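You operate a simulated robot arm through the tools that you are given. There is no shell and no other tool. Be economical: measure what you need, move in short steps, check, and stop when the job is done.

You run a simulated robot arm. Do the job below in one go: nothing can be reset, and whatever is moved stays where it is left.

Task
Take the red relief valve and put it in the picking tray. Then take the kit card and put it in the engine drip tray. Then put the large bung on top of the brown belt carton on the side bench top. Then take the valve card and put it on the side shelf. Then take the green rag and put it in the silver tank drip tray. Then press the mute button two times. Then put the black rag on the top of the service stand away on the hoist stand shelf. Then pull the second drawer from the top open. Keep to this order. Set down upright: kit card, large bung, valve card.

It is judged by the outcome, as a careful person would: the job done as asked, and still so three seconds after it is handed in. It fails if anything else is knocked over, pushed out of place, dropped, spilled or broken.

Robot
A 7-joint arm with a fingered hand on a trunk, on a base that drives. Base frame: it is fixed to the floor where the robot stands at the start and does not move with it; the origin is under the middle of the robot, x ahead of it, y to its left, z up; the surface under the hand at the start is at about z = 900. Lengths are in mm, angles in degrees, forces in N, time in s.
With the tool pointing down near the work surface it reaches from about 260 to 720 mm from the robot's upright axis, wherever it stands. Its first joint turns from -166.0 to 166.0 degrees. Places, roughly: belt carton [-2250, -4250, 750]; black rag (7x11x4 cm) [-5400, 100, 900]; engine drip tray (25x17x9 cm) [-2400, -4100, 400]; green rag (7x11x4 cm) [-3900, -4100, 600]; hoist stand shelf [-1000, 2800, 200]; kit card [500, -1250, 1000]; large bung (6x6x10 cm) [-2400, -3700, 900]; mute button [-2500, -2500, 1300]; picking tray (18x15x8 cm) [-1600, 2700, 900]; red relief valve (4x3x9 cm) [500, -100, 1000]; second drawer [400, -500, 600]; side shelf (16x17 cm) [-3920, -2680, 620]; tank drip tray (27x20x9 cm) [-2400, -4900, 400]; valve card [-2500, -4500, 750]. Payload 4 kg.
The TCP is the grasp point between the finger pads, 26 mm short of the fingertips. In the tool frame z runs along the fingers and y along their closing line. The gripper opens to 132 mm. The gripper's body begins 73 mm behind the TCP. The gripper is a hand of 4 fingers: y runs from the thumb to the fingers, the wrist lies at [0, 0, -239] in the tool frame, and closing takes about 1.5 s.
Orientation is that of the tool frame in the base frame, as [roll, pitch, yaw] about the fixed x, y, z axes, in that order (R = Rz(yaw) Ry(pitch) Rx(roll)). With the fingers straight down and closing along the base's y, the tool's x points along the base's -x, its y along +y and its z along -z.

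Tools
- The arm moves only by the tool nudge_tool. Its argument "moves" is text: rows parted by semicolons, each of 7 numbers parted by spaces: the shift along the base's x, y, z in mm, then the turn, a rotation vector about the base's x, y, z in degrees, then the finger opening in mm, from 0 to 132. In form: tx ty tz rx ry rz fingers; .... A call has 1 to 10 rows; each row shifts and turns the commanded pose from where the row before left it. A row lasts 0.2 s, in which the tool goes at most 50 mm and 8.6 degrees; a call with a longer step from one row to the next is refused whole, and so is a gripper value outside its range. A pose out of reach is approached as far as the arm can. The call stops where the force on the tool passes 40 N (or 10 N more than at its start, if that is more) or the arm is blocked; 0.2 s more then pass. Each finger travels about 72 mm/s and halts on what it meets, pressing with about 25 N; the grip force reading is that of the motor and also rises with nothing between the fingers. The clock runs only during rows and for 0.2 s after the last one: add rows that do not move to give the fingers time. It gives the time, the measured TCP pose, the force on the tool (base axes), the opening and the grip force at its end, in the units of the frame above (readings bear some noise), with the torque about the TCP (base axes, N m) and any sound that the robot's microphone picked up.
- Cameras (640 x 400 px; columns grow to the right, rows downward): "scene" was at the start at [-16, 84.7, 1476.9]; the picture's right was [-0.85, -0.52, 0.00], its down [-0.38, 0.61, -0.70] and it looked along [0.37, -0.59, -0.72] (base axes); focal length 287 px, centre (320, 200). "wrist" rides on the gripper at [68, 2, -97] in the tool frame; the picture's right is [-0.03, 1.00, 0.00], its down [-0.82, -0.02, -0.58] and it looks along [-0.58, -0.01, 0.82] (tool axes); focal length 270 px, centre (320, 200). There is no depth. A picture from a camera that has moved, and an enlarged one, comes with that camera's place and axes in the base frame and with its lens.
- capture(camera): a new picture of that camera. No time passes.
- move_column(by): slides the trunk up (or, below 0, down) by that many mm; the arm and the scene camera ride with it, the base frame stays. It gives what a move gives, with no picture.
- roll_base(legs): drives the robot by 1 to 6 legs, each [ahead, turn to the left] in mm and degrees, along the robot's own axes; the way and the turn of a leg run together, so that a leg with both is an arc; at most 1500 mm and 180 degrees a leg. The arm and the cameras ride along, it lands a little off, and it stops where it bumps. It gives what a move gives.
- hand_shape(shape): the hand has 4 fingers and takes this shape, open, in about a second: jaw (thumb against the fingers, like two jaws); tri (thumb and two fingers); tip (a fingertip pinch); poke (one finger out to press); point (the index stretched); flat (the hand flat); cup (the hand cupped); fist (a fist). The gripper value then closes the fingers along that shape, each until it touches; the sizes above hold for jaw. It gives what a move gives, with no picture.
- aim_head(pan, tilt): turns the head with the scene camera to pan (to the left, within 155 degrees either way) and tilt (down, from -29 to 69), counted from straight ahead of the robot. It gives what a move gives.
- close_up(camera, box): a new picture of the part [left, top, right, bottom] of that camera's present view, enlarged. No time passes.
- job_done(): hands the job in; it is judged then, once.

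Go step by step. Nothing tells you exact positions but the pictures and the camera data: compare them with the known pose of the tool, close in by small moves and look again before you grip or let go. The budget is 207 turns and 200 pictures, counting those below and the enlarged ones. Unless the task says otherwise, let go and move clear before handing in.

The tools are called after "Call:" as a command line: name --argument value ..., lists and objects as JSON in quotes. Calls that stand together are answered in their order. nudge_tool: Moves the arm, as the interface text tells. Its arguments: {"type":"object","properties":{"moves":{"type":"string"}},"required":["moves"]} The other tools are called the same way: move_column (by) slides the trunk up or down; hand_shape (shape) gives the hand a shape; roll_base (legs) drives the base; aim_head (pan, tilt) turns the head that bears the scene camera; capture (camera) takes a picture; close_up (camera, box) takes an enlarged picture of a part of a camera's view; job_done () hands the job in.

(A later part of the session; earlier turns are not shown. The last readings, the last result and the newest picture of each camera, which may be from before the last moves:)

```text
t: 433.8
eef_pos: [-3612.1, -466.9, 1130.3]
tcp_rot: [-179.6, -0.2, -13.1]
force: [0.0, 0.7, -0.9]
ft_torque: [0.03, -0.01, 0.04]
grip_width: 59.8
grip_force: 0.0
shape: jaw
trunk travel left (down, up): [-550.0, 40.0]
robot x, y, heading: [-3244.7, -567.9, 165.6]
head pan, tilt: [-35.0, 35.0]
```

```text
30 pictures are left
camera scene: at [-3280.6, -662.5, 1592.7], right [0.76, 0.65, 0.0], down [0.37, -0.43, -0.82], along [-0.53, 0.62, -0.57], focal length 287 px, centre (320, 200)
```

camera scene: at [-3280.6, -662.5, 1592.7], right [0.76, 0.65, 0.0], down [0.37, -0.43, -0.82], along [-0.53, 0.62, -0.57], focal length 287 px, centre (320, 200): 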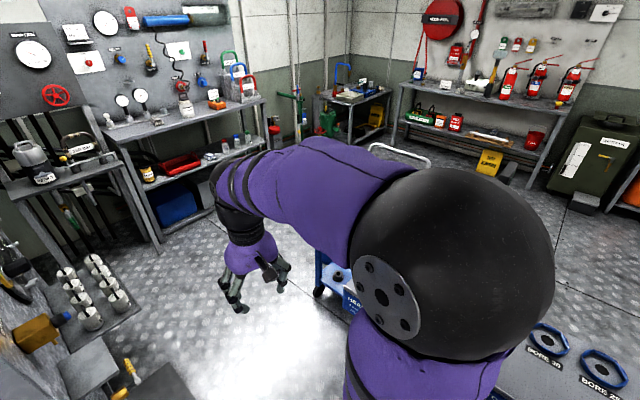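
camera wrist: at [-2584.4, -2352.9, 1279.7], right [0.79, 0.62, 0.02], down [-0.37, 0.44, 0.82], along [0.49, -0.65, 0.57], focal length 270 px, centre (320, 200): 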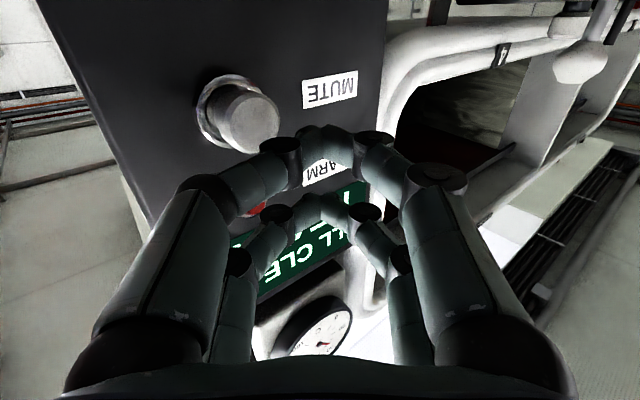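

Clear path along y≈-300 between the cabinet and trolley. Drive to about [-4880, -140] facing west.

Call:
roll_base --legs '[[0, -5.6], [700, 0], [0, 9], [990, 0], [0, 11]]'

Call:
aim_head --pan -15 --tilt 40

Call:
capture --camera "scene"

```text
t: 442.0
eef_pos: [-4916.8, -125.0, 1131.0]
tcp_rot: [-179.9, 0.2, -9.8]
force: [0.4, 0.2, 0.2]
ft_torque: [-0.01, 0.01, 0.0]
grip_width: 59.5
grip_force: 0.0
shape: jaw
trunk travel left (down, up): [-550.0, 40.0]
robot x, y, heading: [-4557.0, -207.0, 169.4]
head pan, tilt: [-35.0, 35.0]
stopped in leg 4: the robot was blocked; the commanded pose is now the measured one
```

```text
t: 442.8
eef_pos: [-4919.5, -120.9, 1132.1]
tcp_rot: [-179.9, 0.2, -9.8]
force: [-0.1, 0.7, 0.9]
ft_torque: [0.02, 0.01, 0.0]
grip_width: 59.5
grip_force: 0.1
shape: jaw
trunk travel left (down, up): [-550.0, 40.0]
robot x, y, heading: [-4555.6, -206.2, 169.3]
head pan, tilt: [-15.0, 40.0]
```

```text
29 pictures are left
camera scene: at [-4588.1, -319.0, 1582.3], right [0.46, 0.89, -0.01], down [0.6, -0.31, -0.74], along [-0.66, 0.33, -0.68], focal length 287 px, centre (320, 200)
```

scene: 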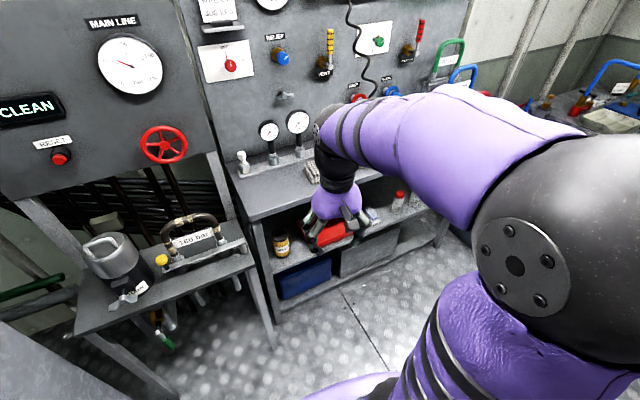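

The base bumped something; look down on the right and left front.

Call:
aim_head --pan 45 --tilt 55

Call:
capture --camera "scene"

Call:
aim_head --pan -75 --tilt 50

Call:
capture --camera "scene"

```text
t: 444.1
eef_pos: [-4921.7, -122.5, 1130.4]
tcp_rot: [-179.8, 0.0, -9.9]
force: [-0.5, 0.1, 0.3]
ft_torque: [0.01, -0.02, -0.02]
grip_width: 59.7
grip_force: 0.0
shape: jaw
trunk travel left (down, up): [-550.0, 40.0]
robot x, y, heading: [-4555.3, -207.1, 169.3]
head pan, tilt: [45.0, 55.0]
```

```text
28 pictures are left
camera scene: at [-4583.7, -398.0, 1569.6], right [-0.5, 0.87, 0.0], down [0.67, 0.39, -0.63], along [-0.55, -0.32, -0.77], focal length 287 px, centre (320, 200)
```

scene: 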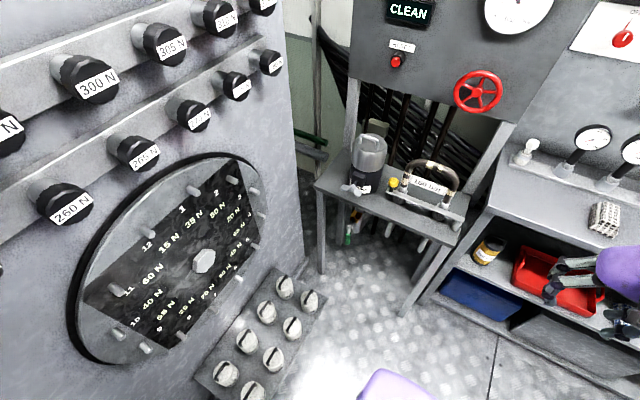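

```text
t: 446.1
eef_pos: [-4917.8, -136.5, 1131.9]
tcp_rot: [-179.1, 0.3, -9.9]
force: [0.1, -0.7, -0.2]
ft_torque: [-0.02, 0.04, -0.01]
grip_width: 59.7
grip_force: 0.1
shape: jaw
trunk travel left (down, up): [-550.0, 40.0]
robot x, y, heading: [-4556.7, -206.5, 169.1]
head pan, tilt: [-75.0, 50.0]
```

```text
27 pictures are left
camera scene: at [-4581.6, -337.4, 1577.5], right [0.52, 0.86, 0.0], down [0.58, -0.35, -0.74], along [-0.63, 0.38, -0.67], focal length 287 px, centre (320, 200)
```

scene: 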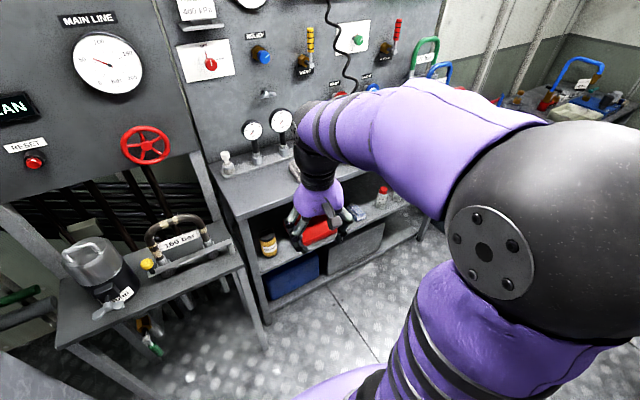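

Nothing obvious ahead. Try a small forward move again to learn what blocks.

Call:
roll_base --legs '[[120, 0]]'

Call:
aim_head --pan -140 --tilt 45

Call:
capture --camera "scene"

```text
t: 446.9
eef_pos: [-4924.5, -125.7, 1139.0]
tcp_rot: [-179.8, 0.7, -9.8]
force: [0.9, -0.5, 0.3]
ft_torque: [0.09, 0.04, 0.02]
grip_width: 59.7
grip_force: 0.2
shape: jaw
trunk travel left (down, up): [-550.0, 40.0]
robot x, y, heading: [-4566.1, -203.2, 169.2]
head pan, tilt: [-75.0, 50.0]
stopped in leg 1: the robot was blocked; the commanded pose is now the measured one
```

```text
t: 448.3
eef_pos: [-4929.2, -124.2, 1134.4]
tcp_rot: [-179.8, 0.4, -9.7]
force: [-0.1, 0.5, -0.3]
ft_torque: [0.01, 0.0, 0.04]
grip_width: 59.8
grip_force: 0.1
shape: jaw
trunk travel left (down, up): [-550.0, 40.0]
robot x, y, heading: [-4570.3, -201.3, 169.0]
head pan, tilt: [-140.0, 45.0]
```

```text
26 pictures are left
camera scene: at [-4567.7, -282.7, 1623.0], right [0.87, 0.5, -0.01], down [0.13, -0.24, -0.96], along [-0.48, 0.83, -0.27], focal length 287 px, centre (320, 200)
```

scene: 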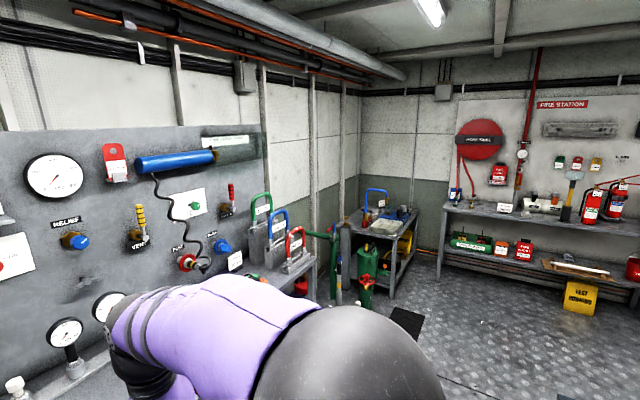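

The head also seems obstructed on the right. Back up 200 and look right again.

Call:
roll_base --legs '[[-200, 0]]'

Call:
aim_head --pan -70 --tilt 40

Call:
capture --camera "scene"

```text
t: 449.2
eef_pos: [-4898.5, -131.7, 1132.8]
tcp_rot: [-179.6, 0.3, -9.9]
force: [0.2, -0.6, -0.4]
ft_torque: [0.01, 0.01, 0.01]
grip_width: 59.6
grip_force: 0.1
shape: jaw
trunk travel left (down, up): [-550.0, 40.0]
robot x, y, heading: [-4537.7, -207.7, 169.2]
head pan, tilt: [-140.0, 45.0]
stopped in leg 1: the robot was blocked; the commanded pose is now the measured one
```

```text
t: 450.6
eef_pos: [-4900.9, -130.6, 1133.3]
tcp_rot: [-179.6, 0.3, -9.9]
force: [-0.2, -0.1, 0.5]
ft_torque: [-0.03, 0.0, -0.01]
grip_width: 59.6
grip_force: 0.0
shape: jaw
trunk travel left (down, up): [-550.0, 40.0]
robot x, y, heading: [-4539.6, -209.2, 168.8]
head pan, tilt: [-70.0, 40.0]
```

```text
25 pictures are left
camera scene: at [-4518.2, -280.3, 1625.9], right [0.96, 0.26, -0.01], down [0.06, -0.23, -0.97], along [-0.26, 0.94, -0.24], focal length 287 px, centre (320, 200)
```

scene: 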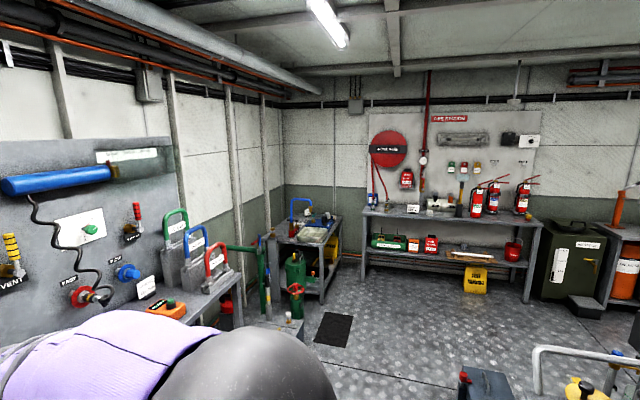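

The head was pressing against the raised elbow, which counted as a bump. Turn the head away and lower the arm, then continue.

Call:
aim_head --pan 25 --tilt 25

Call:
roll_base --legs '[[340, 0], [0, 11]]'

Call:
capture --camera "wrist"

```text
t: 452.3
eef_pos: [-4912.2, -124.4, 1127.3]
tcp_rot: [-179.9, -0.2, -9.8]
force: [-0.1, 0.3, 0.5]
ft_torque: [0.01, 0.0, 0.01]
grip_width: 59.8
grip_force: 0.0
shape: jaw
trunk travel left (down, up): [-550.0, 40.0]
robot x, y, heading: [-4538.1, -209.2, 169.2]
head pan, tilt: [25.0, 25.0]
```

```text
t: 455.3
eef_pos: [-5264.3, -141.5, 1126.6]
tcp_rot: [-179.5, -0.7, 1.0]
force: [0.1, -0.5, 0.7]
ft_torque: [0.0, -0.03, -0.02]
grip_width: 59.9
grip_force: 0.1
shape: jaw
trunk travel left (down, up): [-550.0, 40.0]
robot x, y, heading: [-4876.5, -138.4, 179.1]
head pan, tilt: [25.0, 25.0]
```

```text
24 pictures are left
camera wrist: at [-5197.3, -142.4, 1223.5], right [-0.01, -1.0, -0.01], down [-0.82, 0.0, 0.57], along [-0.57, 0.01, -0.82], focal length 270 px, centre (320, 200)
```

wrist: 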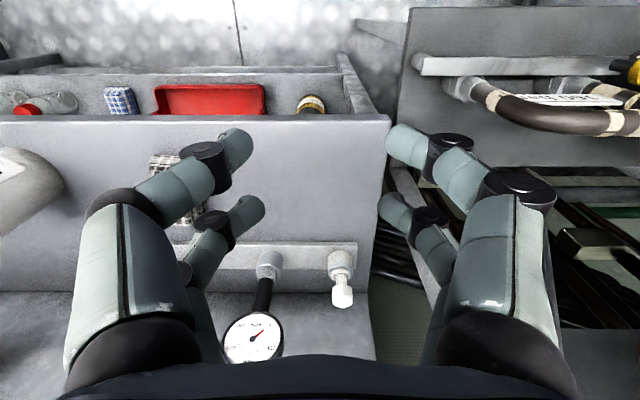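

Rag is near [-5392, 62]. Move above it.

Call:
nudge_tool --moves "-21 34 0 0 0 0 90;-21 34 -10 0 0 0 110;-21 34 -10 0 0 0 110;-21 34 -10 0 0 0 110;-21 34 -10 0 0 0 110;-21 34 -10 0 0 0 110;0 0 0 0 0 0 110"

Call:
capture --camera "wrist"

```text
t: 456.9
eef_pos: [-5390.6, 61.6, 1075.6]
tcp_rot: [-179.5, -0.7, 1.1]
force: [-0.3, -0.3, 0.6]
ft_torque: [0.02, 0.0, -0.01]
grip_width: 109.5
grip_force: 0.1
shape: jaw
trunk travel left (down, up): [-550.0, 40.0]
robot x, y, heading: [-4875.6, -139.1, 179.2]
head pan, tilt: [25.0, 25.0]
```

```text
23 pictures are left
camera wrist: at [-5322.9, 59.7, 1173.2], right [-0.01, -1.0, -0.01], down [-0.82, 0.0, 0.57], along [-0.57, 0.01, -0.82], focal length 270 px, centre (320, 200)
```

wrist: 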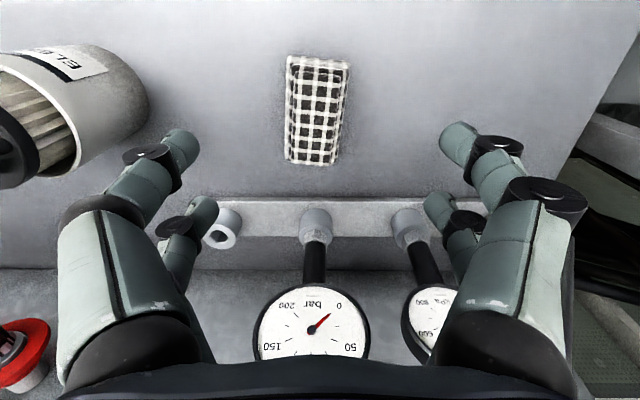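

Rag centre [-5405, 65], long axis along x; closing along y is right. Descend in two stages.

Call:
nudge_tool --moves "-14 3 -20 0 0 0 90;0 0 -40 0 0 0 90;0 0 -40 0 0 0 90;0 0 -25 0 0 0 90;0 0 0 0 0 0 90"

Call:
capture --camera "wrist"

```text
t: 458.1
eef_pos: [-5401.4, 66.9, 951.6]
tcp_rot: [-179.4, -0.5, 1.1]
force: [0.8, 0.6, -0.4]
ft_torque: [-0.04, -0.02, -0.03]
grip_width: 90.6
grip_force: 0.1
shape: jaw
trunk travel left (down, up): [-550.0, 40.0]
robot x, y, heading: [-4877.0, -140.7, 179.2]
head pan, tilt: [25.0, 25.0]
```

```text
22 pictures are left
camera wrist: at [-5334.8, 64.6, 1047.9], right [-0.01, -1.0, -0.01], down [-0.82, 0.0, 0.57], along [-0.57, 0.01, -0.82], focal length 270 px, centre (320, 200)
```

wrist: 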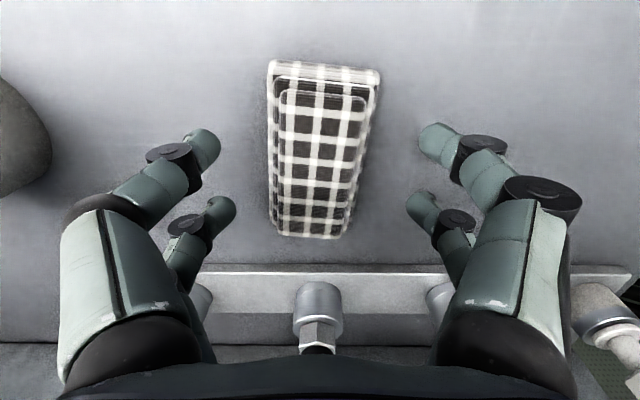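

Descend about 30 more with care.

Call:
nudge_tool --moves "-2 0 -12 0 0 0 90;0 0 -8 0 0 0 90;0 0 -6 0 0 0 90;0 0 -4 0 0 0 90;0 0 0 0 0 0 90"

Call:
capture --camera "wrist"

```text
t: 459.3
eef_pos: [-5403.5, 68.5, 921.1]
tcp_rot: [-179.3, -0.6, 1.0]
force: [-0.2, -0.3, -0.1]
ft_torque: [0.0, 0.01, 0.01]
grip_width: 90.4
grip_force: 0.1
shape: jaw
trunk travel left (down, up): [-550.0, 40.0]
robot x, y, heading: [-4868.8, -142.8, 179.0]
head pan, tilt: [25.0, 25.0]
```

```text
21 pictures are left
camera wrist: at [-5336.7, 64.8, 1018.5], right [-0.01, -1.0, -0.01], down [-0.82, 0.0, 0.57], along [-0.57, 0.01, -0.82], focal length 270 px, centre (320, 200)
```

wrist: 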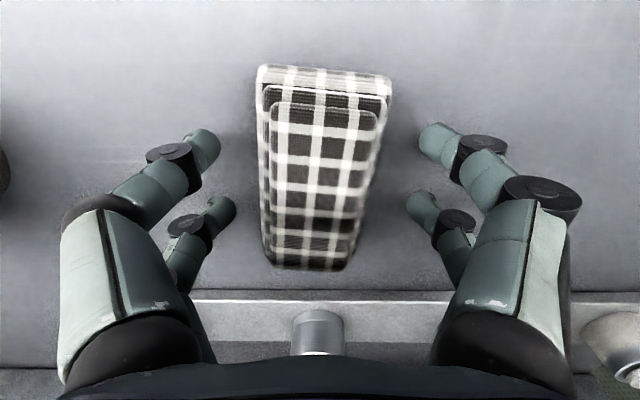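

Lower 4 mm and close on the rag, then lift.

Call:
nudge_tool --moves "0 0 -4 0 0 0 90;0 0 0 0 0 0 60;0 0 0 0 0 0 20;0 0 0 0 0 0 0;0 0 0 0 0 0 0;0 0 0 0 0 0 0;0 0 0 0 0 0 0;0 0 0 0 0 0 0"

Call:
nudge_tool --moves "0 0 15 0 0 0 0;0 0 40 0 0 0 0;0 0 45 0 0 0 0;20 0 45 0 0 0 0;40 -15 30 0 0 0 0;40 -20 0 0 0 0 0;40 -20 0 0 0 0 0;40 -20 0 0 0 0 0;0 0 0 0 0 0 0"

Call:
capture --camera "wrist"

```text
t: 461.1
eef_pos: [-5403.6, 66.8, 918.6]
tcp_rot: [-179.3, -0.6, 1.0]
force: [-0.2, -0.5, -0.1]
ft_torque: [-0.02, -0.02, 0.02]
grip_width: 50.4
grip_force: 24.9
shape: jaw
trunk travel left (down, up): [-550.0, 40.0]
robot x, y, heading: [-4875.7, -144.0, 179.2]
head pan, tilt: [25.0, 25.0]
```

```text
refused: row 5 steps farther than a row can; nothing moved
```

```text
20 pictures are left
camera wrist: at [-5336.3, 65.2, 1015.1], right [-0.01, -1.0, -0.01], down [-0.82, 0.0, 0.57], along [-0.57, 0.01, -0.82], focal length 270 px, centre (320, 200)
```

wrist: 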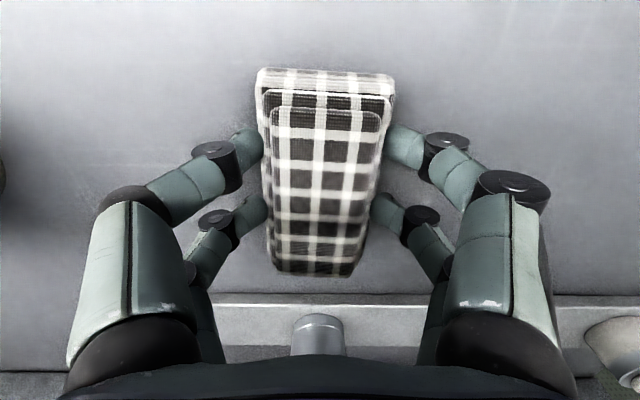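

Gripped. Lift and retract.

Call:
nudge_tool --moves "0 0 15 0 0 0 0;0 0 40 0 0 0 0;0 0 45 0 0 0 0;10 0 45 0 0 0 0;40 -20 0 0 0 0 0;40 -25 0 0 0 0 0;40 -25 0 0 0 0 0;35 -25 0 0 0 0 0;0 0 0 0 0 0 0"

Call:
capture --camera "wrist"

```text
t: 463.1
eef_pos: [-5238.9, -30.4, 1062.6]
tcp_rot: [-179.3, -0.6, 1.0]
force: [0.9, -0.9, -0.7]
ft_torque: [0.02, -0.02, 0.05]
grip_width: 50.1
grip_force: 25.0
shape: jaw
trunk travel left (down, up): [-550.0, 40.0]
robot x, y, heading: [-4875.3, -142.1, 179.1]
head pan, tilt: [25.0, 25.0]
```

```text
19 pictures are left
camera wrist: at [-5172.5, -32.3, 1160.1], right [-0.01, -1.0, -0.01], down [-0.82, 0.0, 0.57], along [-0.57, 0.01, -0.82], focal length 270 px, centre (320, 200)
```

wrist: 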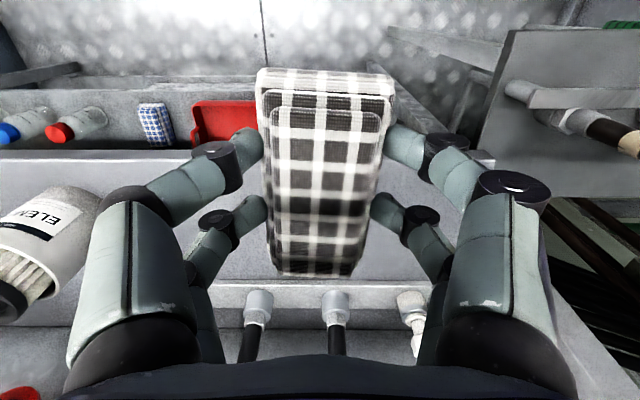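

Back away from the stand, turn north, then drive around via the open floor (y≈1850) toward the hoist stand.

Call:
roll_base --legs '[[-250, 0], [0, -89], [1000, 0], [990, 0], [0, -90]]'

Call:
aim_head --pan 10 --tilt 25

Call:
capture --camera "scene"

```text
t: 464.4
eef_pos: [-5225.9, -23.4, 1063.1]
tcp_rot: [-179.5, -0.6, -0.2]
force: [0.0, -0.7, 0.0]
ft_torque: [-0.03, 0.0, -0.01]
grip_width: 50.2
grip_force: 25.1
shape: jaw
trunk travel left (down, up): [-550.0, 40.0]
robot x, y, heading: [-4865.8, -143.4, 174.6]
head pan, tilt: [25.0, 25.0]
stopped in leg 1: the robot was blocked; the commanded pose is now the measured one
```

```text
t: 465.1
eef_pos: [-5221.5, -15.5, 1064.1]
tcp_rot: [-179.8, -0.4, -0.1]
force: [0.6, 0.2, -0.4]
ft_torque: [0.02, 0.01, 0.01]
grip_width: 50.5
grip_force: 24.8
shape: jaw
trunk travel left (down, up): [-550.0, 40.0]
robot x, y, heading: [-4861.5, -144.5, 175.1]
head pan, tilt: [10.0, 25.0]
```

```text
18 pictures are left
camera scene: at [-4911.3, -304.5, 1641.5], right [-0.12, 0.99, 0.0], down [0.09, 0.01, -1.0], along [-0.99, -0.12, -0.09], focal length 287 px, centre (320, 200)
```

scene: 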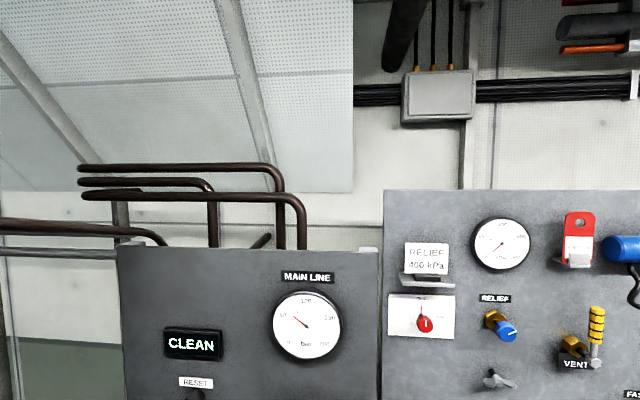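

The head is pressing on the elbow again. Tilt the head up and away so nothing is pressed, then back off.

Call:
aim_head --pan 40 --tilt -20

Call:
roll_base --legs '[[-250, 0]]'

```text
t: 466.2
eef_pos: [-5217.4, -18.7, 1064.5]
tcp_rot: [-179.6, -0.3, 0.0]
force: [0.2, -0.4, -1.5]
ft_torque: [0.0, -0.01, 0.0]
grip_width: 50.3
grip_force: 25.0
shape: jaw
trunk travel left (down, up): [-550.0, 40.0]
robot x, y, heading: [-4861.3, -143.3, 174.9]
head pan, tilt: [40.0, -20.0]
```

```text
t: 468.0
eef_pos: [-5074.2, -19.7, 1061.0]
tcp_rot: [179.6, -0.6, 0.0]
force: [0.3, -0.4, -0.1]
ft_torque: [-0.01, -0.01, 0.02]
grip_width: 50.5
grip_force: 25.3
shape: jaw
trunk travel left (down, up): [-550.0, 40.0]
robot x, y, heading: [-4709.9, -154.3, 173.0]
head pan, tilt: [40.0, -20.0]
stopped in leg 1: the robot was blocked; the commanded pose is now the measured one
```

Extend the arm slightly to pull the elbow away from the head, then continue backing.

Call:
nudge_tool --moves "-25 -15 10 0 0 0 0;-25 -15 10 0 0 0 0;-25 -15 10 0 0 0 0;-10 -15 10 0 0 0 0;0 0 0 0 0 0 0"

Call:
roll_base --legs '[[-200, 0]]'

Call:
aim_head --pan 10 --tilt 30

Call:
capture --camera "scene"

```text
t: 469.4
eef_pos: [-5172.5, -82.8, 1103.2]
tcp_rot: [179.7, -0.6, 0.5]
force: [-0.3, 0.8, -0.6]
ft_torque: [-0.01, -0.04, 0.02]
grip_width: 50.5
grip_force: 25.1
shape: jaw
trunk travel left (down, up): [-550.0, 40.0]
robot x, y, heading: [-4723.5, -156.4, 171.3]
head pan, tilt: [40.0, -20.0]
stopped in row 5: the arm was blocked; the commanded pose is now the measured one
```

```text
t: 470.6
eef_pos: [-5162.8, -76.8, 1102.3]
tcp_rot: [179.8, -0.5, -0.4]
force: [0.3, 0.1, -0.8]
ft_torque: [-0.02, -0.02, 0.02]
grip_width: 50.4
grip_force: 25.1
shape: jaw
trunk travel left (down, up): [-550.0, 40.0]
robot x, y, heading: [-4719.0, -156.0, 169.0]
head pan, tilt: [40.0, -20.0]
stopped in leg 1: the robot was blocked; the commanded pose is now the measured one
```

```text
t: 471.8
eef_pos: [-5145.3, -85.1, 1109.4]
tcp_rot: [-179.8, 0.3, -0.4]
force: [0.2, -0.4, -0.9]
ft_torque: [-0.01, -0.02, -0.01]
grip_width: 50.1
grip_force: 25.1
shape: jaw
trunk travel left (down, up): [-550.0, 40.0]
robot x, y, heading: [-4711.2, -155.7, 169.3]
head pan, tilt: [10.0, 30.0]
```

```text
17 pictures are left
camera scene: at [-4764.8, -318.6, 1617.2], right [-0.08, 1.0, 0.0], down [0.34, 0.02, -0.94], along [-0.94, -0.08, -0.34], focal length 287 px, centre (320, 200)
```

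scene: 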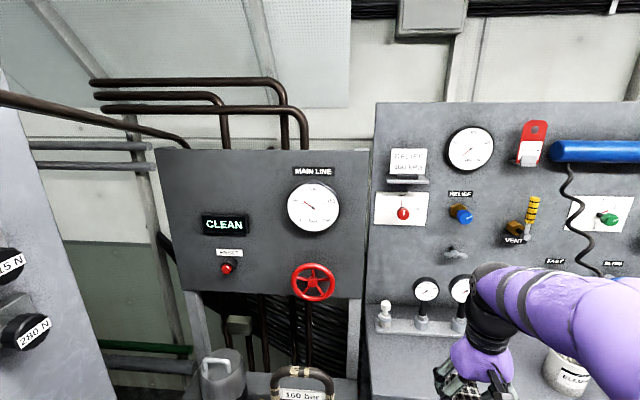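

Something touches near the rear-left. Look there.

Call:
aim_head --pan 130 --tilt 45

Call:
capture --camera "scene"

```text
t: 473.8
eef_pos: [-5128.2, -86.8, 1113.7]
tcp_rot: [-179.8, 1.3, -0.4]
force: [0.3, 0.0, 0.3]
ft_torque: [-0.01, 0.0, 0.0]
grip_width: 50.5
grip_force: 25.2
shape: jaw
trunk travel left (down, up): [-550.0, 40.0]
robot x, y, heading: [-4714.4, -159.0, 169.0]
head pan, tilt: [130.0, 45.0]
```

```text
16 pictures are left
camera scene: at [-4599.5, -391.7, 1612.5], right [-0.91, -0.41, 0.03], down [-0.17, 0.31, -0.94], along [0.37, -0.86, -0.35], focal length 287 px, centre (320, 200)
```

scene: 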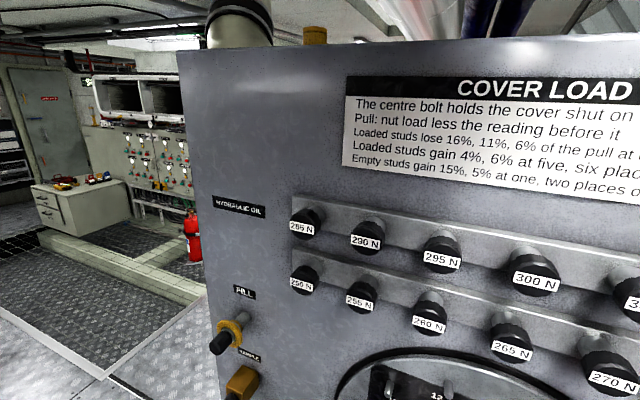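

The elbow has drifted against the head. Tilt the head up and swing the arm to the right to free it.

Call:
aim_head --pan 30 --tilt -25

Call:
nudge_tool --moves "0 40 0 0 0 0 0;0 40 0 0 0 0 0;0 40 0 0 0 0 0;0 40 0 0 0 0 0;0 40 0 0 0 0 0;0 40 0 0 0 0 0;0 0 0 0 0 0 0"

Call:
aim_head --pan -20 --tilt 35

Call:
capture --camera "scene"

```text
t: 475.6
eef_pos: [-5150.8, -96.1, 1107.1]
tcp_rot: [-179.2, 0.0, -0.4]
force: [-0.3, -0.2, -0.1]
ft_torque: [-0.01, 0.0, -0.02]
grip_width: 50.5
grip_force: 25.4
shape: jaw
trunk travel left (down, up): [-550.0, 40.0]
robot x, y, heading: [-4711.5, -156.5, 169.3]
head pan, tilt: [30.0, -25.0]
```

```text
t: 477.1
eef_pos: [-5151.2, 145.3, 1108.0]
tcp_rot: [-179.3, 0.1, -0.2]
force: [-0.2, -0.3, -0.1]
ft_torque: [0.0, -0.03, -0.05]
grip_width: 50.0
grip_force: 25.1
shape: jaw
trunk travel left (down, up): [-550.0, 40.0]
robot x, y, heading: [-4710.6, -159.5, 169.2]
head pan, tilt: [30.0, -25.0]
```

```text
t: 478.4
eef_pos: [-5137.9, 149.5, 1112.3]
tcp_rot: [-179.5, 0.7, -0.4]
force: [0.7, 0.8, -0.7]
ft_torque: [-0.01, 0.0, -0.04]
grip_width: 50.4
grip_force: 25.2
shape: jaw
trunk travel left (down, up): [-550.0, 40.0]
robot x, y, heading: [-4711.4, -157.4, 169.3]
head pan, tilt: [-20.0, 35.0]
```

```text
15 pictures are left
camera scene: at [-4736.4, -344.8, 1671.8], right [-0.3, 0.95, 0.01], down [-0.27, -0.08, -0.96], along [-0.91, -0.29, 0.28], focal length 287 px, centre (320, 200)
```

scene: 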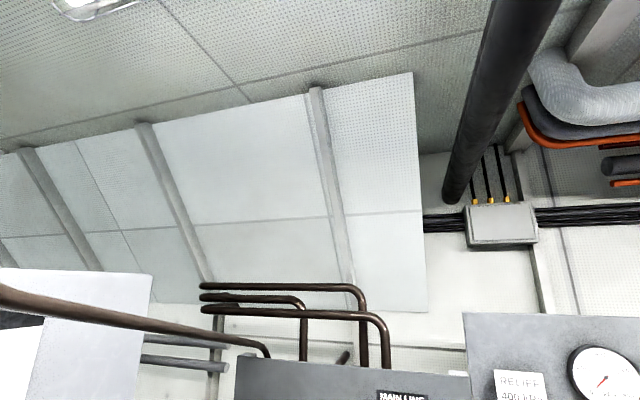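

The head is still caught. Move the arm to the other side (left) with a longer reach, head tilted up meanwhile.

Call:
aim_head --pan 60 --tilt -25

Call:
nudge_tool --moves "0 -48 0 0 0 0 0;0 -48 0 0 0 0 0;0 -48 0 0 0 0 0;0 -48 0 0 0 0 0;0 -48 0 0 0 0 0;0 -48 0 0 0 0 0;0 -48 0 0 0 0 0;0 -48 0 0 0 0 0;0 -48 0 0 0 0 0;-20 -40 0 0 0 0 0"

Call:
nudge_tool --moves "0 0 -30 0 0 0 0;0 0 -30 0 0 0 0;0 0 -30 0 0 0 0;0 0 0 0 0 0 0"

Call:
aim_head --pan -40 --tilt 25

Call:
capture --camera "scene"

```text
t: 480.0
eef_pos: [-5159.8, 149.1, 1105.4]
tcp_rot: [-179.5, -0.5, -0.3]
force: [0.3, 0.3, -0.8]
ft_torque: [-0.01, -0.02, 0.02]
grip_width: 50.2
grip_force: 25.4
shape: jaw
trunk travel left (down, up): [-550.0, 40.0]
robot x, y, heading: [-4711.1, -158.0, 169.3]
head pan, tilt: [60.0, -25.0]
```

```text
t: 482.2
eef_pos: [-5174.8, -322.8, 1104.7]
tcp_rot: [-179.4, -0.5, -0.5]
force: [-0.4, 0.8, -0.5]
ft_torque: [0.05, 0.02, 0.01]
grip_width: 50.3
grip_force: 25.0
shape: jaw
trunk travel left (down, up): [-550.0, 40.0]
robot x, y, heading: [-4713.9, -156.0, 169.5]
head pan, tilt: [60.0, -25.0]
```

```text
t: 483.2
eef_pos: [-5177.4, -323.2, 1013.6]
tcp_rot: [-179.4, -0.4, -0.4]
force: [-0.2, -0.7, -1.3]
ft_torque: [0.0, -0.03, 0.03]
grip_width: 49.9
grip_force: 24.8
shape: jaw
trunk travel left (down, up): [-550.0, 40.0]
robot x, y, heading: [-4717.0, -156.6, 169.3]
head pan, tilt: [60.0, -25.0]
```

```text
t: 484.9
eef_pos: [-5159.2, -322.4, 1023.3]
tcp_rot: [-179.5, 0.8, -0.3]
force: [-0.2, -0.3, -0.7]
ft_torque: [0.01, -0.04, -0.02]
grip_width: 50.1
grip_force: 25.0
shape: jaw
trunk travel left (down, up): [-550.0, 40.0]
robot x, y, heading: [-4710.4, -158.7, 169.4]
head pan, tilt: [-40.0, 25.0]
```

```text
14 pictures are left
camera scene: at [-4737.7, -345.1, 1670.5], right [-0.31, 0.95, 0.01], down [-0.25, -0.08, -0.97], along [-0.92, -0.3, 0.26], focal length 287 px, centre (320, 200)
```

scene: 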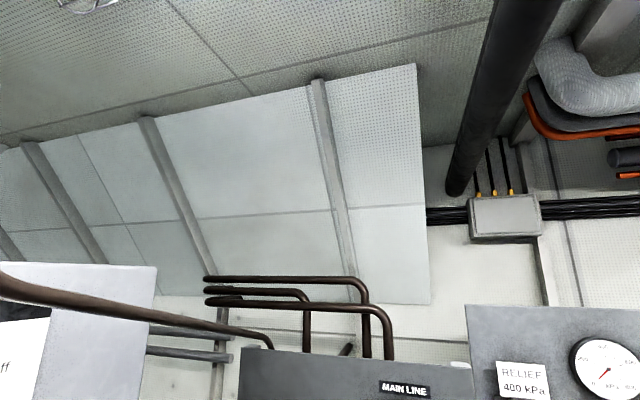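

Keep the head turned well away from the elbow (left and up) and try backing off again.

Call:
aim_head --pan 80 --tilt 0

Call:
roll_base --legs '[[-120, 0]]'

Call:
capture --camera "scene"

```text
t: 486.9
eef_pos: [-5170.5, -321.5, 1018.2]
tcp_rot: [-179.5, -0.1, -0.3]
force: [0.1, 0.1, 0.1]
ft_torque: [-0.03, -0.02, 0.0]
grip_width: 50.2
grip_force: 24.8
shape: jaw
trunk travel left (down, up): [-550.0, 40.0]
robot x, y, heading: [-4712.0, -157.8, 169.4]
head pan, tilt: [80.0, 0.0]
```

```text
t: 488.2
eef_pos: [-5051.7, -344.5, 1017.6]
tcp_rot: [-179.5, 0.0, -0.3]
force: [-0.8, -0.3, -0.9]
ft_torque: [0.02, -0.02, 0.03]
grip_width: 50.2
grip_force: 24.9
shape: jaw
trunk travel left (down, up): [-550.0, 40.0]
robot x, y, heading: [-4593.5, -180.1, 169.2]
head pan, tilt: [80.0, 0.0]
```

```text
13 pictures are left
camera scene: at [-4593.8, -424.9, 1648.9], right [-0.94, 0.35, 0.0], down [0.0, 0.0, -1.0], along [-0.35, -0.94, 0.0], focal length 287 px, centre (320, 200)
```

scene: 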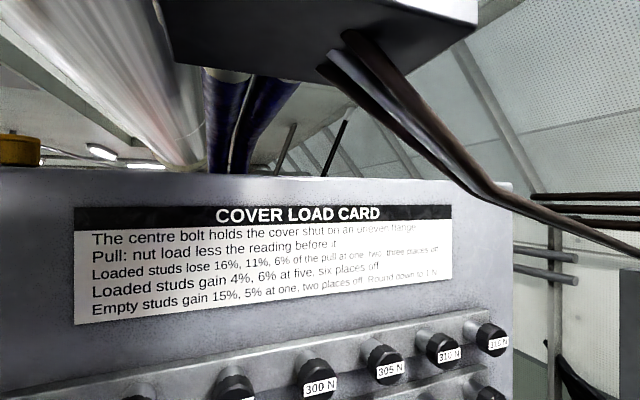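

An overhead box with hoses was catching the raised head. Lower the column by 250 and carry on.

Call:
move_column --by -250

Call:
nudge_tool --moves "20 48 10 0 0 0 0;20 45 10 0 0 0 0;20 45 10 0 0 0 0;20 45 10 0 0 0 0;0 30 10 0 0 0 0;0 0 0 0 0 0 0"

Call:
roll_base --legs '[[0, -79.5], [1000, 0], [1000, 0], [0, -89]]'

Call:
aim_head --pan 0 --tilt 25

Call:
capture --camera "scene"

```text
t: 490.8
eef_pos: [-5052.4, -345.4, 767.5]
tcp_rot: [-179.5, -0.1, -0.3]
force: [0.0, 0.4, -0.3]
ft_torque: [-0.01, -0.01, 0.0]
grip_width: 50.2
grip_force: 25.1
shape: jaw
trunk travel left (down, up): [-300.0, 290.0]
robot x, y, heading: [-4595.2, -176.6, 169.2]
head pan, tilt: [80.0, 0.0]
```

```text
refused: row 1 steps farther than a row can; nothing moved
```

```text
t: 508.6
eef_pos: [-4203.3, 2077.5, 766.5]
tcp_rot: [-179.6, 0.1, -167.4]
force: [0.2, 0.5, -0.8]
ft_torque: [-0.03, 0.01, 0.02]
grip_width: 50.1
grip_force: 25.4
shape: jaw
trunk travel left (down, up): [-300.0, 290.0]
robot x, y, heading: [-4614.6, 1814.3, 1.7]
head pan, tilt: [80.0, 0.0]
```

```text
t: 510.2
eef_pos: [-4202.7, 2076.3, 767.5]
tcp_rot: [-179.7, -0.1, -167.4]
force: [0.6, 0.8, -0.6]
ft_torque: [-0.02, 0.0, -0.03]
grip_width: 49.8
grip_force: 24.9
shape: jaw
trunk travel left (down, up): [-300.0, 290.0]
robot x, y, heading: [-4611.9, 1814.2, 2.4]
head pan, tilt: [0.0, 25.0]
```

```text
12 pictures are left
camera scene: at [-4584.8, 1968.9, 1358.5], right [0.04, -1.0, 0.0], down [-0.42, -0.02, -0.91], along [0.91, 0.04, -0.42], focal length 287 px, centre (320, 200)
```

scene: 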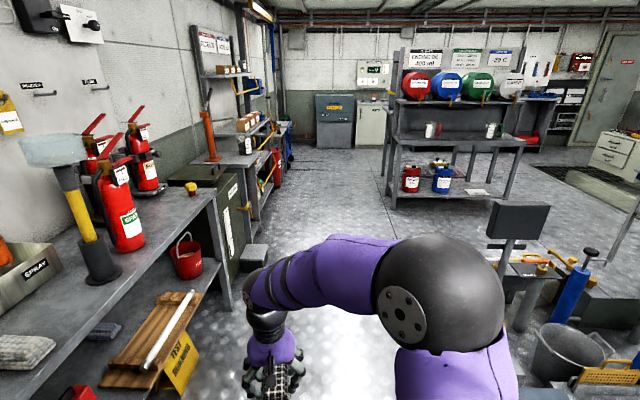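

Route east is clear. Centre the arm, then drive to the hoist stand.

Call:
nudge_tool --moves "0 -47 0 0 0 0 0;0 -47 0 0 0 0 0;0 -47 0 0 0 0 0;0 -47 0 0 0 0 0;0 -47 0 0 0 0 0"

Call:
roll_base --legs '[[1450, 0], [1450, 0], [640, 0], [0, 87.6]]'

Call:
aim_head --pan 0 --tilt 40

Call:
capture --camera "scene"

```text
t: 511.4
eef_pos: [-4203.9, 1843.7, 765.1]
tcp_rot: [-179.6, -0.1, -167.3]
force: [0.5, 0.1, -0.4]
ft_torque: [0.0, -0.03, -0.01]
grip_width: 50.0
grip_force: 24.9
shape: jaw
trunk travel left (down, up): [-300.0, 290.0]
robot x, y, heading: [-4614.0, 1813.0, 2.2]
head pan, tilt: [0.0, 25.0]
```

```text
t: 532.8
eef_pos: [-1067.0, 2376.3, 765.5]
tcp_rot: [-179.6, -0.1, -79.4]
force: [0.0, -1.3, -0.4]
ft_torque: [0.0, 0.0, 0.01]
grip_width: 49.9
grip_force: 25.2
shape: jaw
trunk travel left (down, up): [-300.0, 290.0]
robot x, y, heading: [-1054.0, 1969.8, 90.5]
head pan, tilt: [0.0, 25.0]
```

```text
t: 533.6
eef_pos: [-1067.7, 2376.2, 765.6]
tcp_rot: [-179.5, -0.1, -79.3]
force: [-0.3, 0.0, 0.0]
ft_torque: [0.04, 0.0, 0.0]
grip_width: 50.1
grip_force: 25.3
shape: jaw
trunk travel left (down, up): [-300.0, 290.0]
robot x, y, heading: [-1052.9, 1967.1, 90.2]
head pan, tilt: [0.0, 40.0]
```

```text
11 pictures are left
camera scene: at [-1203.9, 1992.0, 1335.2], right [1.0, 0.0, 0.0], down [0.0, -0.64, -0.77], along [0.0, 0.77, -0.64], focal length 287 px, centre (320, 200)
```

scene: 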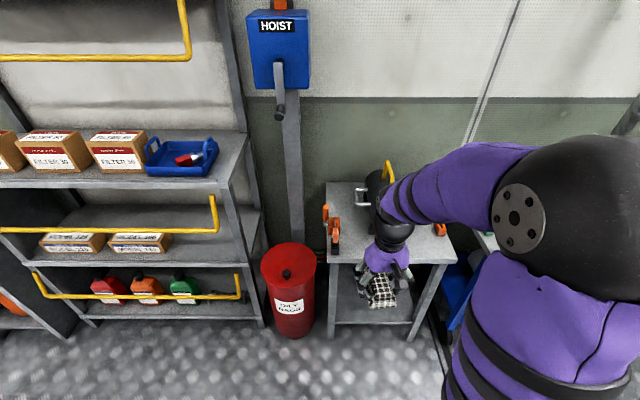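

The hoist stand's lower shelf is ahead (x -1163…-827, front y≈2580). Lower the column, tilt the hand 42°, then drive up closer.

Call:
move_column --by -300

Call:
nudge_tool --moves "6 3 0 0 0 -5.3 0;6 3 0 0 0 -5.3 0;6 3 -15 7 0 0 0;6 3 -15 7 0 0 0;6 3 -20 7 0 0 0;6 3 -25 7 0 0 0;6 0 -25 7 0 0 0;6 0 -25 7 0 0 0;0 0 0 0 0 0 0"

Call:
roll_base --legs '[[180, 0]]'

Call:
capture --camera "scene"

```text
t: 536.6
eef_pos: [-1067.4, 2377.2, 465.2]
tcp_rot: [-179.6, -0.2, -79.3]
force: [0.4, -0.3, 0.0]
ft_torque: [-0.01, -0.03, -0.01]
grip_width: 50.0
grip_force: 25.5
shape: jaw
trunk travel left (down, up): [0.0, 590.0]
robot x, y, heading: [-1054.9, 1967.9, 90.0]
head pan, tilt: [0.0, 40.0]
```

```text
t: 538.6
eef_pos: [-1012.7, 2456.0, 343.2]
tcp_rot: [-179.4, 42.0, -89.9]
force: [-0.5, -0.2, -0.4]
ft_torque: [0.0, -0.01, -0.03]
grip_width: 49.6
grip_force: 24.7
shape: jaw
out of reach, approached as far as the arm can: row 6, 7, 8
trunk travel left (down, up): [0.0, 590.0]
robot x, y, heading: [-1053.5, 1965.2, 90.3]
head pan, tilt: [0.0, 40.0]
```

```text
t: 540.1
eef_pos: [-1013.8, 2636.7, 343.4]
tcp_rot: [-179.5, 42.0, -90.0]
force: [-0.5, -0.5, -0.1]
ft_torque: [-0.02, 0.03, 0.02]
grip_width: 50.0
grip_force: 25.3
shape: jaw
trunk travel left (down, up): [0.0, 590.0]
robot x, y, heading: [-1050.4, 2145.4, 90.6]
head pan, tilt: [0.0, 40.0]
```

```text
10 pictures are left
camera scene: at [-1204.5, 2172.4, 1035.1], right [1.0, 0.0, 0.0], down [0.0, -0.64, -0.77], along [0.0, 0.77, -0.64], focal length 287 px, centre (320, 200)
```

scene: 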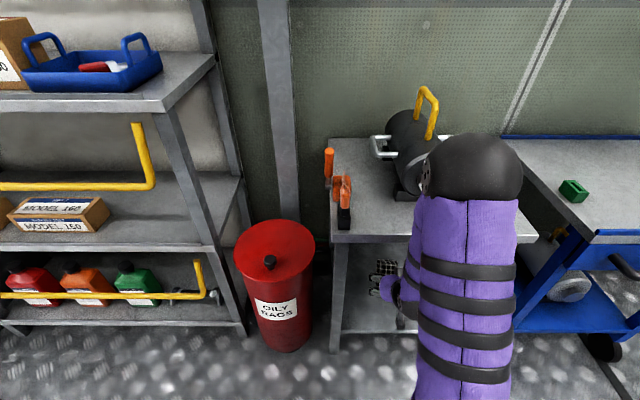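

Rag is in the shelf opening. Move deeper and lower.

Call:
nudge_tool --moves "0 20 -15 0 0 0 0;0 20 -15 0 0 0 0;0 20 -15 0 0 0 0;0 10 -15 0 0 0 0;0 0 0 0 0 0 0"

Call:
capture --camera "wrist"

```text
t: 541.3
eef_pos: [-1007.5, 2689.2, 299.1]
tcp_rot: [-179.1, 42.2, -90.2]
force: [-0.7, 0.3, -0.6]
ft_torque: [-0.02, -0.01, 0.01]
grip_width: 49.8
grip_force: 25.4
shape: jaw
trunk travel left (down, up): [0.0, 590.0]
robot x, y, heading: [-1043.7, 2146.0, 89.6]
head pan, tilt: [0.0, 40.0]
```

```text
9 pictures are left
camera wrist: at [-1011.1, 2573.2, 324.5], right [-1.0, 0.04, 0.0], down [0.01, 0.22, 0.98], along [0.03, 0.98, -0.22], focal length 270 px, centre (320, 200)
```

wrist: 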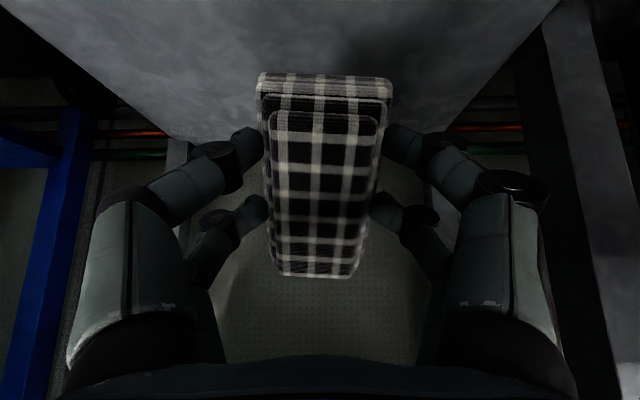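

Above the shelf; continue lowering in small steps until light contact.

Call:
nudge_tool --moves "0 0 -12 0 0 0 0;0 0 -12 0 0 0 0;0 0 -12 0 0 0 0;0 0 -10 0 0 0 0;0 0 0 0 0 0 0"

Call:
nudge_tool --moves "0 0 -8 0 0 0 0;0 0 -8 0 0 0 0;0 0 -6 0 0 0 0;0 0 0 0 0 0 0"

```text
t: 542.5
eef_pos: [-1087.9, 2691.5, 228.3]
tcp_rot: [170.0, 39.2, -90.9]
force: [3.8, 0.1, 0.0]
ft_torque: [-0.09, 0.19, 0.21]
grip_width: 49.9
grip_force: 25.1
shape: jaw
trunk travel left (down, up): [0.0, 590.0]
robot x, y, heading: [-961.4, 2146.3, 96.5]
head pan, tilt: [0.0, 40.0]
stopped in row 5: the arm was blocked; the commanded pose is now the measured one
```

```text
t: 542.8
eef_pos: [-1124.6, 2693.3, 188.7]
tcp_rot: [174.5, 36.7, -89.0]
force: [39.3, -53.9, 229.6]
ft_torque: [1.2, -5.13, -1.89]
grip_width: 57.9
grip_force: 24.6
shape: jaw
trunk travel left (down, up): [0.0, 590.0]
robot x, y, heading: [-1081.3, 2117.8, 103.9]
head pan, tilt: [0.0, 40.0]
stopped in row 1: the arm was blocked; the commanded pose is now the measured one
```

Something jammed hard. Relieve upward immediately.

Call:
nudge_tool --moves "0 0 10 0 0 0 0;0 0 15 0 0 0 0;0 0 15 0 0 0 0;0 0 0 0 0 0 0"

Call:
capture --camera "scene"

```text
t: 543.1
eef_pos: [-1060.5, 2726.0, 184.2]
tcp_rot: [-176.6, 40.3, -88.8]
force: [-8.6, -67.5, 279.6]
ft_torque: [-1.37, 0.93, 0.29]
grip_width: 55.3
grip_force: 24.6
shape: jaw
trunk travel left (down, up): [0.0, 590.0]
robot x, y, heading: [-989.8, 2115.6, 89.4]
head pan, tilt: [0.0, 40.0]
stopped in row 1: the arm was blocked; the commanded pose is now the measured one
```

```text
8 pictures are left
camera scene: at [-1241.2, 2001.9, 1048.8], right [1.0, -0.01, 0.09], down [0.07, -0.53, -0.85], along [0.06, 0.85, -0.52], focal length 287 px, centre (320, 200)
```

scene: 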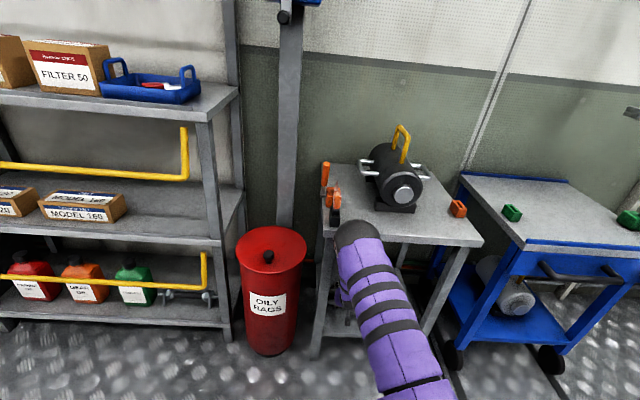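

The hand is pressing on the shelf and tipping the robot. Raise with the column.

Call:
move_column --by 60

Call:
nudge_tool --moves "0 0 0 0 0 0 0"

```text
t: 543.5
eef_pos: [-1080.1, 2784.2, 177.0]
tcp_rot: [162.0, 47.7, -100.8]
force: [19.2, -24.1, 218.7]
ft_torque: [-4.89, -2.92, 0.69]
grip_width: 57.8
grip_force: 25.0
shape: jaw
trunk travel left (down, up): [-5.0, 585.0]
robot x, y, heading: [-1014.0, 2120.0, 95.7]
head pan, tilt: [0.0, 40.0]
stopped: the arm was blocked; the commanded pose is now the measured one
```

```text
t: 543.8
eef_pos: [-1090.5, 2858.7, 183.8]
tcp_rot: [152.1, 57.6, -107.8]
force: [1.5, -62.7, 263.1]
ft_torque: [-21.31, -0.38, 3.21]
grip_width: 55.0
grip_force: 25.0
shape: jaw
trunk travel left (down, up): [-5.0, 585.0]
robot x, y, heading: [-1026.5, 2127.0, 94.7]
head pan, tilt: [0.0, 40.0]
stopped in row 1: the force on the tool passed its limit at 267 N (the readings are from after the stop); the commanded pose is now the measured one
```

The robot's front is lifted by the pressed hand. Raise the hand with one larger step to set the base back on its wheels.

Call:
nudge_tool --moves "0 -15 40 0 0 0 0;0 0 30 0 0 0 0;0 0 0 0 0 0 0"

Call:
nudge_tool --moves "0 -15 40 0 0 0 0;0 0 20 0 0 0 0;0 0 0 0 0 0 0"

```text
t: 544.1
eef_pos: [-1095.0, 2868.0, 186.0]
tcp_rot: [145.7, 56.8, -112.8]
force: [-7.6, -94.6, 266.1]
ft_torque: [-21.07, -3.58, 1.44]
grip_width: 53.7
grip_force: 25.1
shape: jaw
trunk travel left (down, up): [-5.0, 585.0]
robot x, y, heading: [-1027.0, 2121.7, 95.1]
head pan, tilt: [0.0, 40.0]
stopped in row 1: the arm was blocked; the commanded pose is now the measured one
```

```text
t: 544.4
eef_pos: [-1068.2, 2897.5, 190.7]
tcp_rot: [134.6, 55.4, -123.4]
force: [3.5, 6.7, 199.3]
ft_torque: [-13.52, -2.81, 0.96]
grip_width: 34.5
grip_force: 25.1
shape: jaw
trunk travel left (down, up): [-5.0, 585.0]
robot x, y, heading: [-1029.0, 2122.1, 95.8]
head pan, tilt: [0.0, 40.0]
stopped in row 1: the arm was blocked; the commanded pose is now the measured one
```

Look at the state before any further move.

Call:
capture --camera "scene"

Call:
capture --camera "wrist"

```text
7 pictures are left
camera scene: at [-1289.1, 2029.6, 1037.4], right [0.99, 0.1, 0.11], down [0.15, -0.56, -0.82], along [-0.02, 0.82, -0.57], focal length 287 px, centre (320, 200)
```

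scene: 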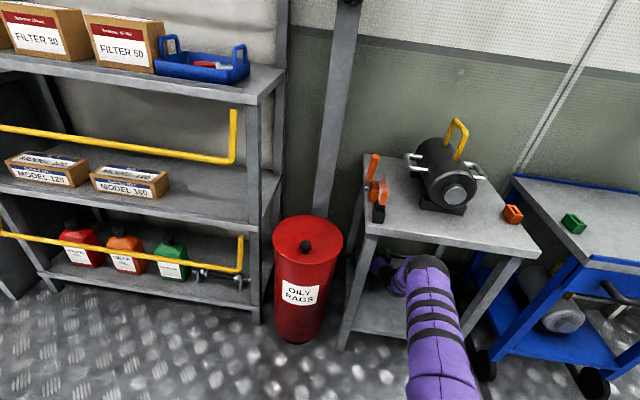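

```text
6 pictures are left
camera wrist: at [-1065.3, 2780.2, 172.9], right [-0.9, -0.09, 0.43], down [0.43, -0.12, 0.89], along [-0.03, 0.99, 0.14], focal length 270 px, centre (320, 200)
```

wrist: 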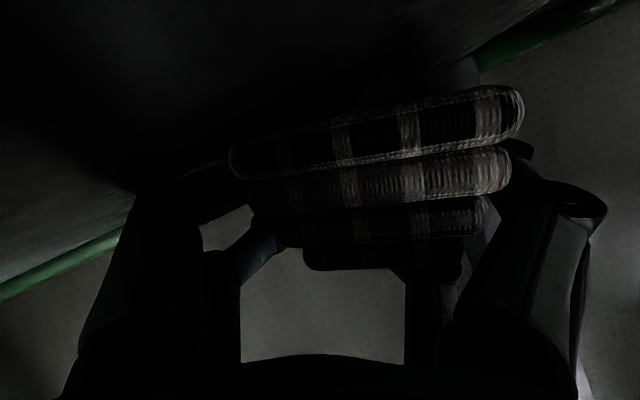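

The forearm is under the table top and the hand is pressed on the shelf. Ease the hand back toward the robot and up in small calls.

Call:
nudge_tool --moves "0 -40 10 0 0 0 0;0 -40 10 0 0 0 0;0 0 0 0 0 0 0"

Call:
nudge_tool --moves "0 -40 10 0 0 0 0;0 -40 10 0 0 0 0;0 0 0 0 0 0 0"

```text
t: 544.7
eef_pos: [-1045.8, 2929.9, 194.2]
tcp_rot: [129.3, 54.8, -129.3]
force: [-18.9, -2.2, 202.2]
ft_torque: [-16.87, -2.44, -2.93]
grip_width: 34.0
grip_force: 24.5
shape: jaw
trunk travel left (down, up): [-5.0, 585.0]
robot x, y, heading: [-1031.4, 2126.9, 96.1]
head pan, tilt: [0.0, 40.0]
stopped in row 1: the force on the tool passed its limit at 211 N (the readings are from after the stop); the commanded pose is now the measured one
```

```text
t: 545.0
eef_pos: [-1036.8, 2949.1, 198.3]
tcp_rot: [124.7, 54.7, -132.5]
force: [-12.8, 5.1, 190.2]
ft_torque: [-16.64, 1.05, 2.45]
grip_width: 35.3
grip_force: 25.2
shape: jaw
trunk travel left (down, up): [-5.0, 585.0]
robot x, y, heading: [-1026.4, 2123.4, 95.9]
head pan, tilt: [0.0, 40.0]
stopped in row 1: the arm was blocked; the commanded pose is now the measured one
```

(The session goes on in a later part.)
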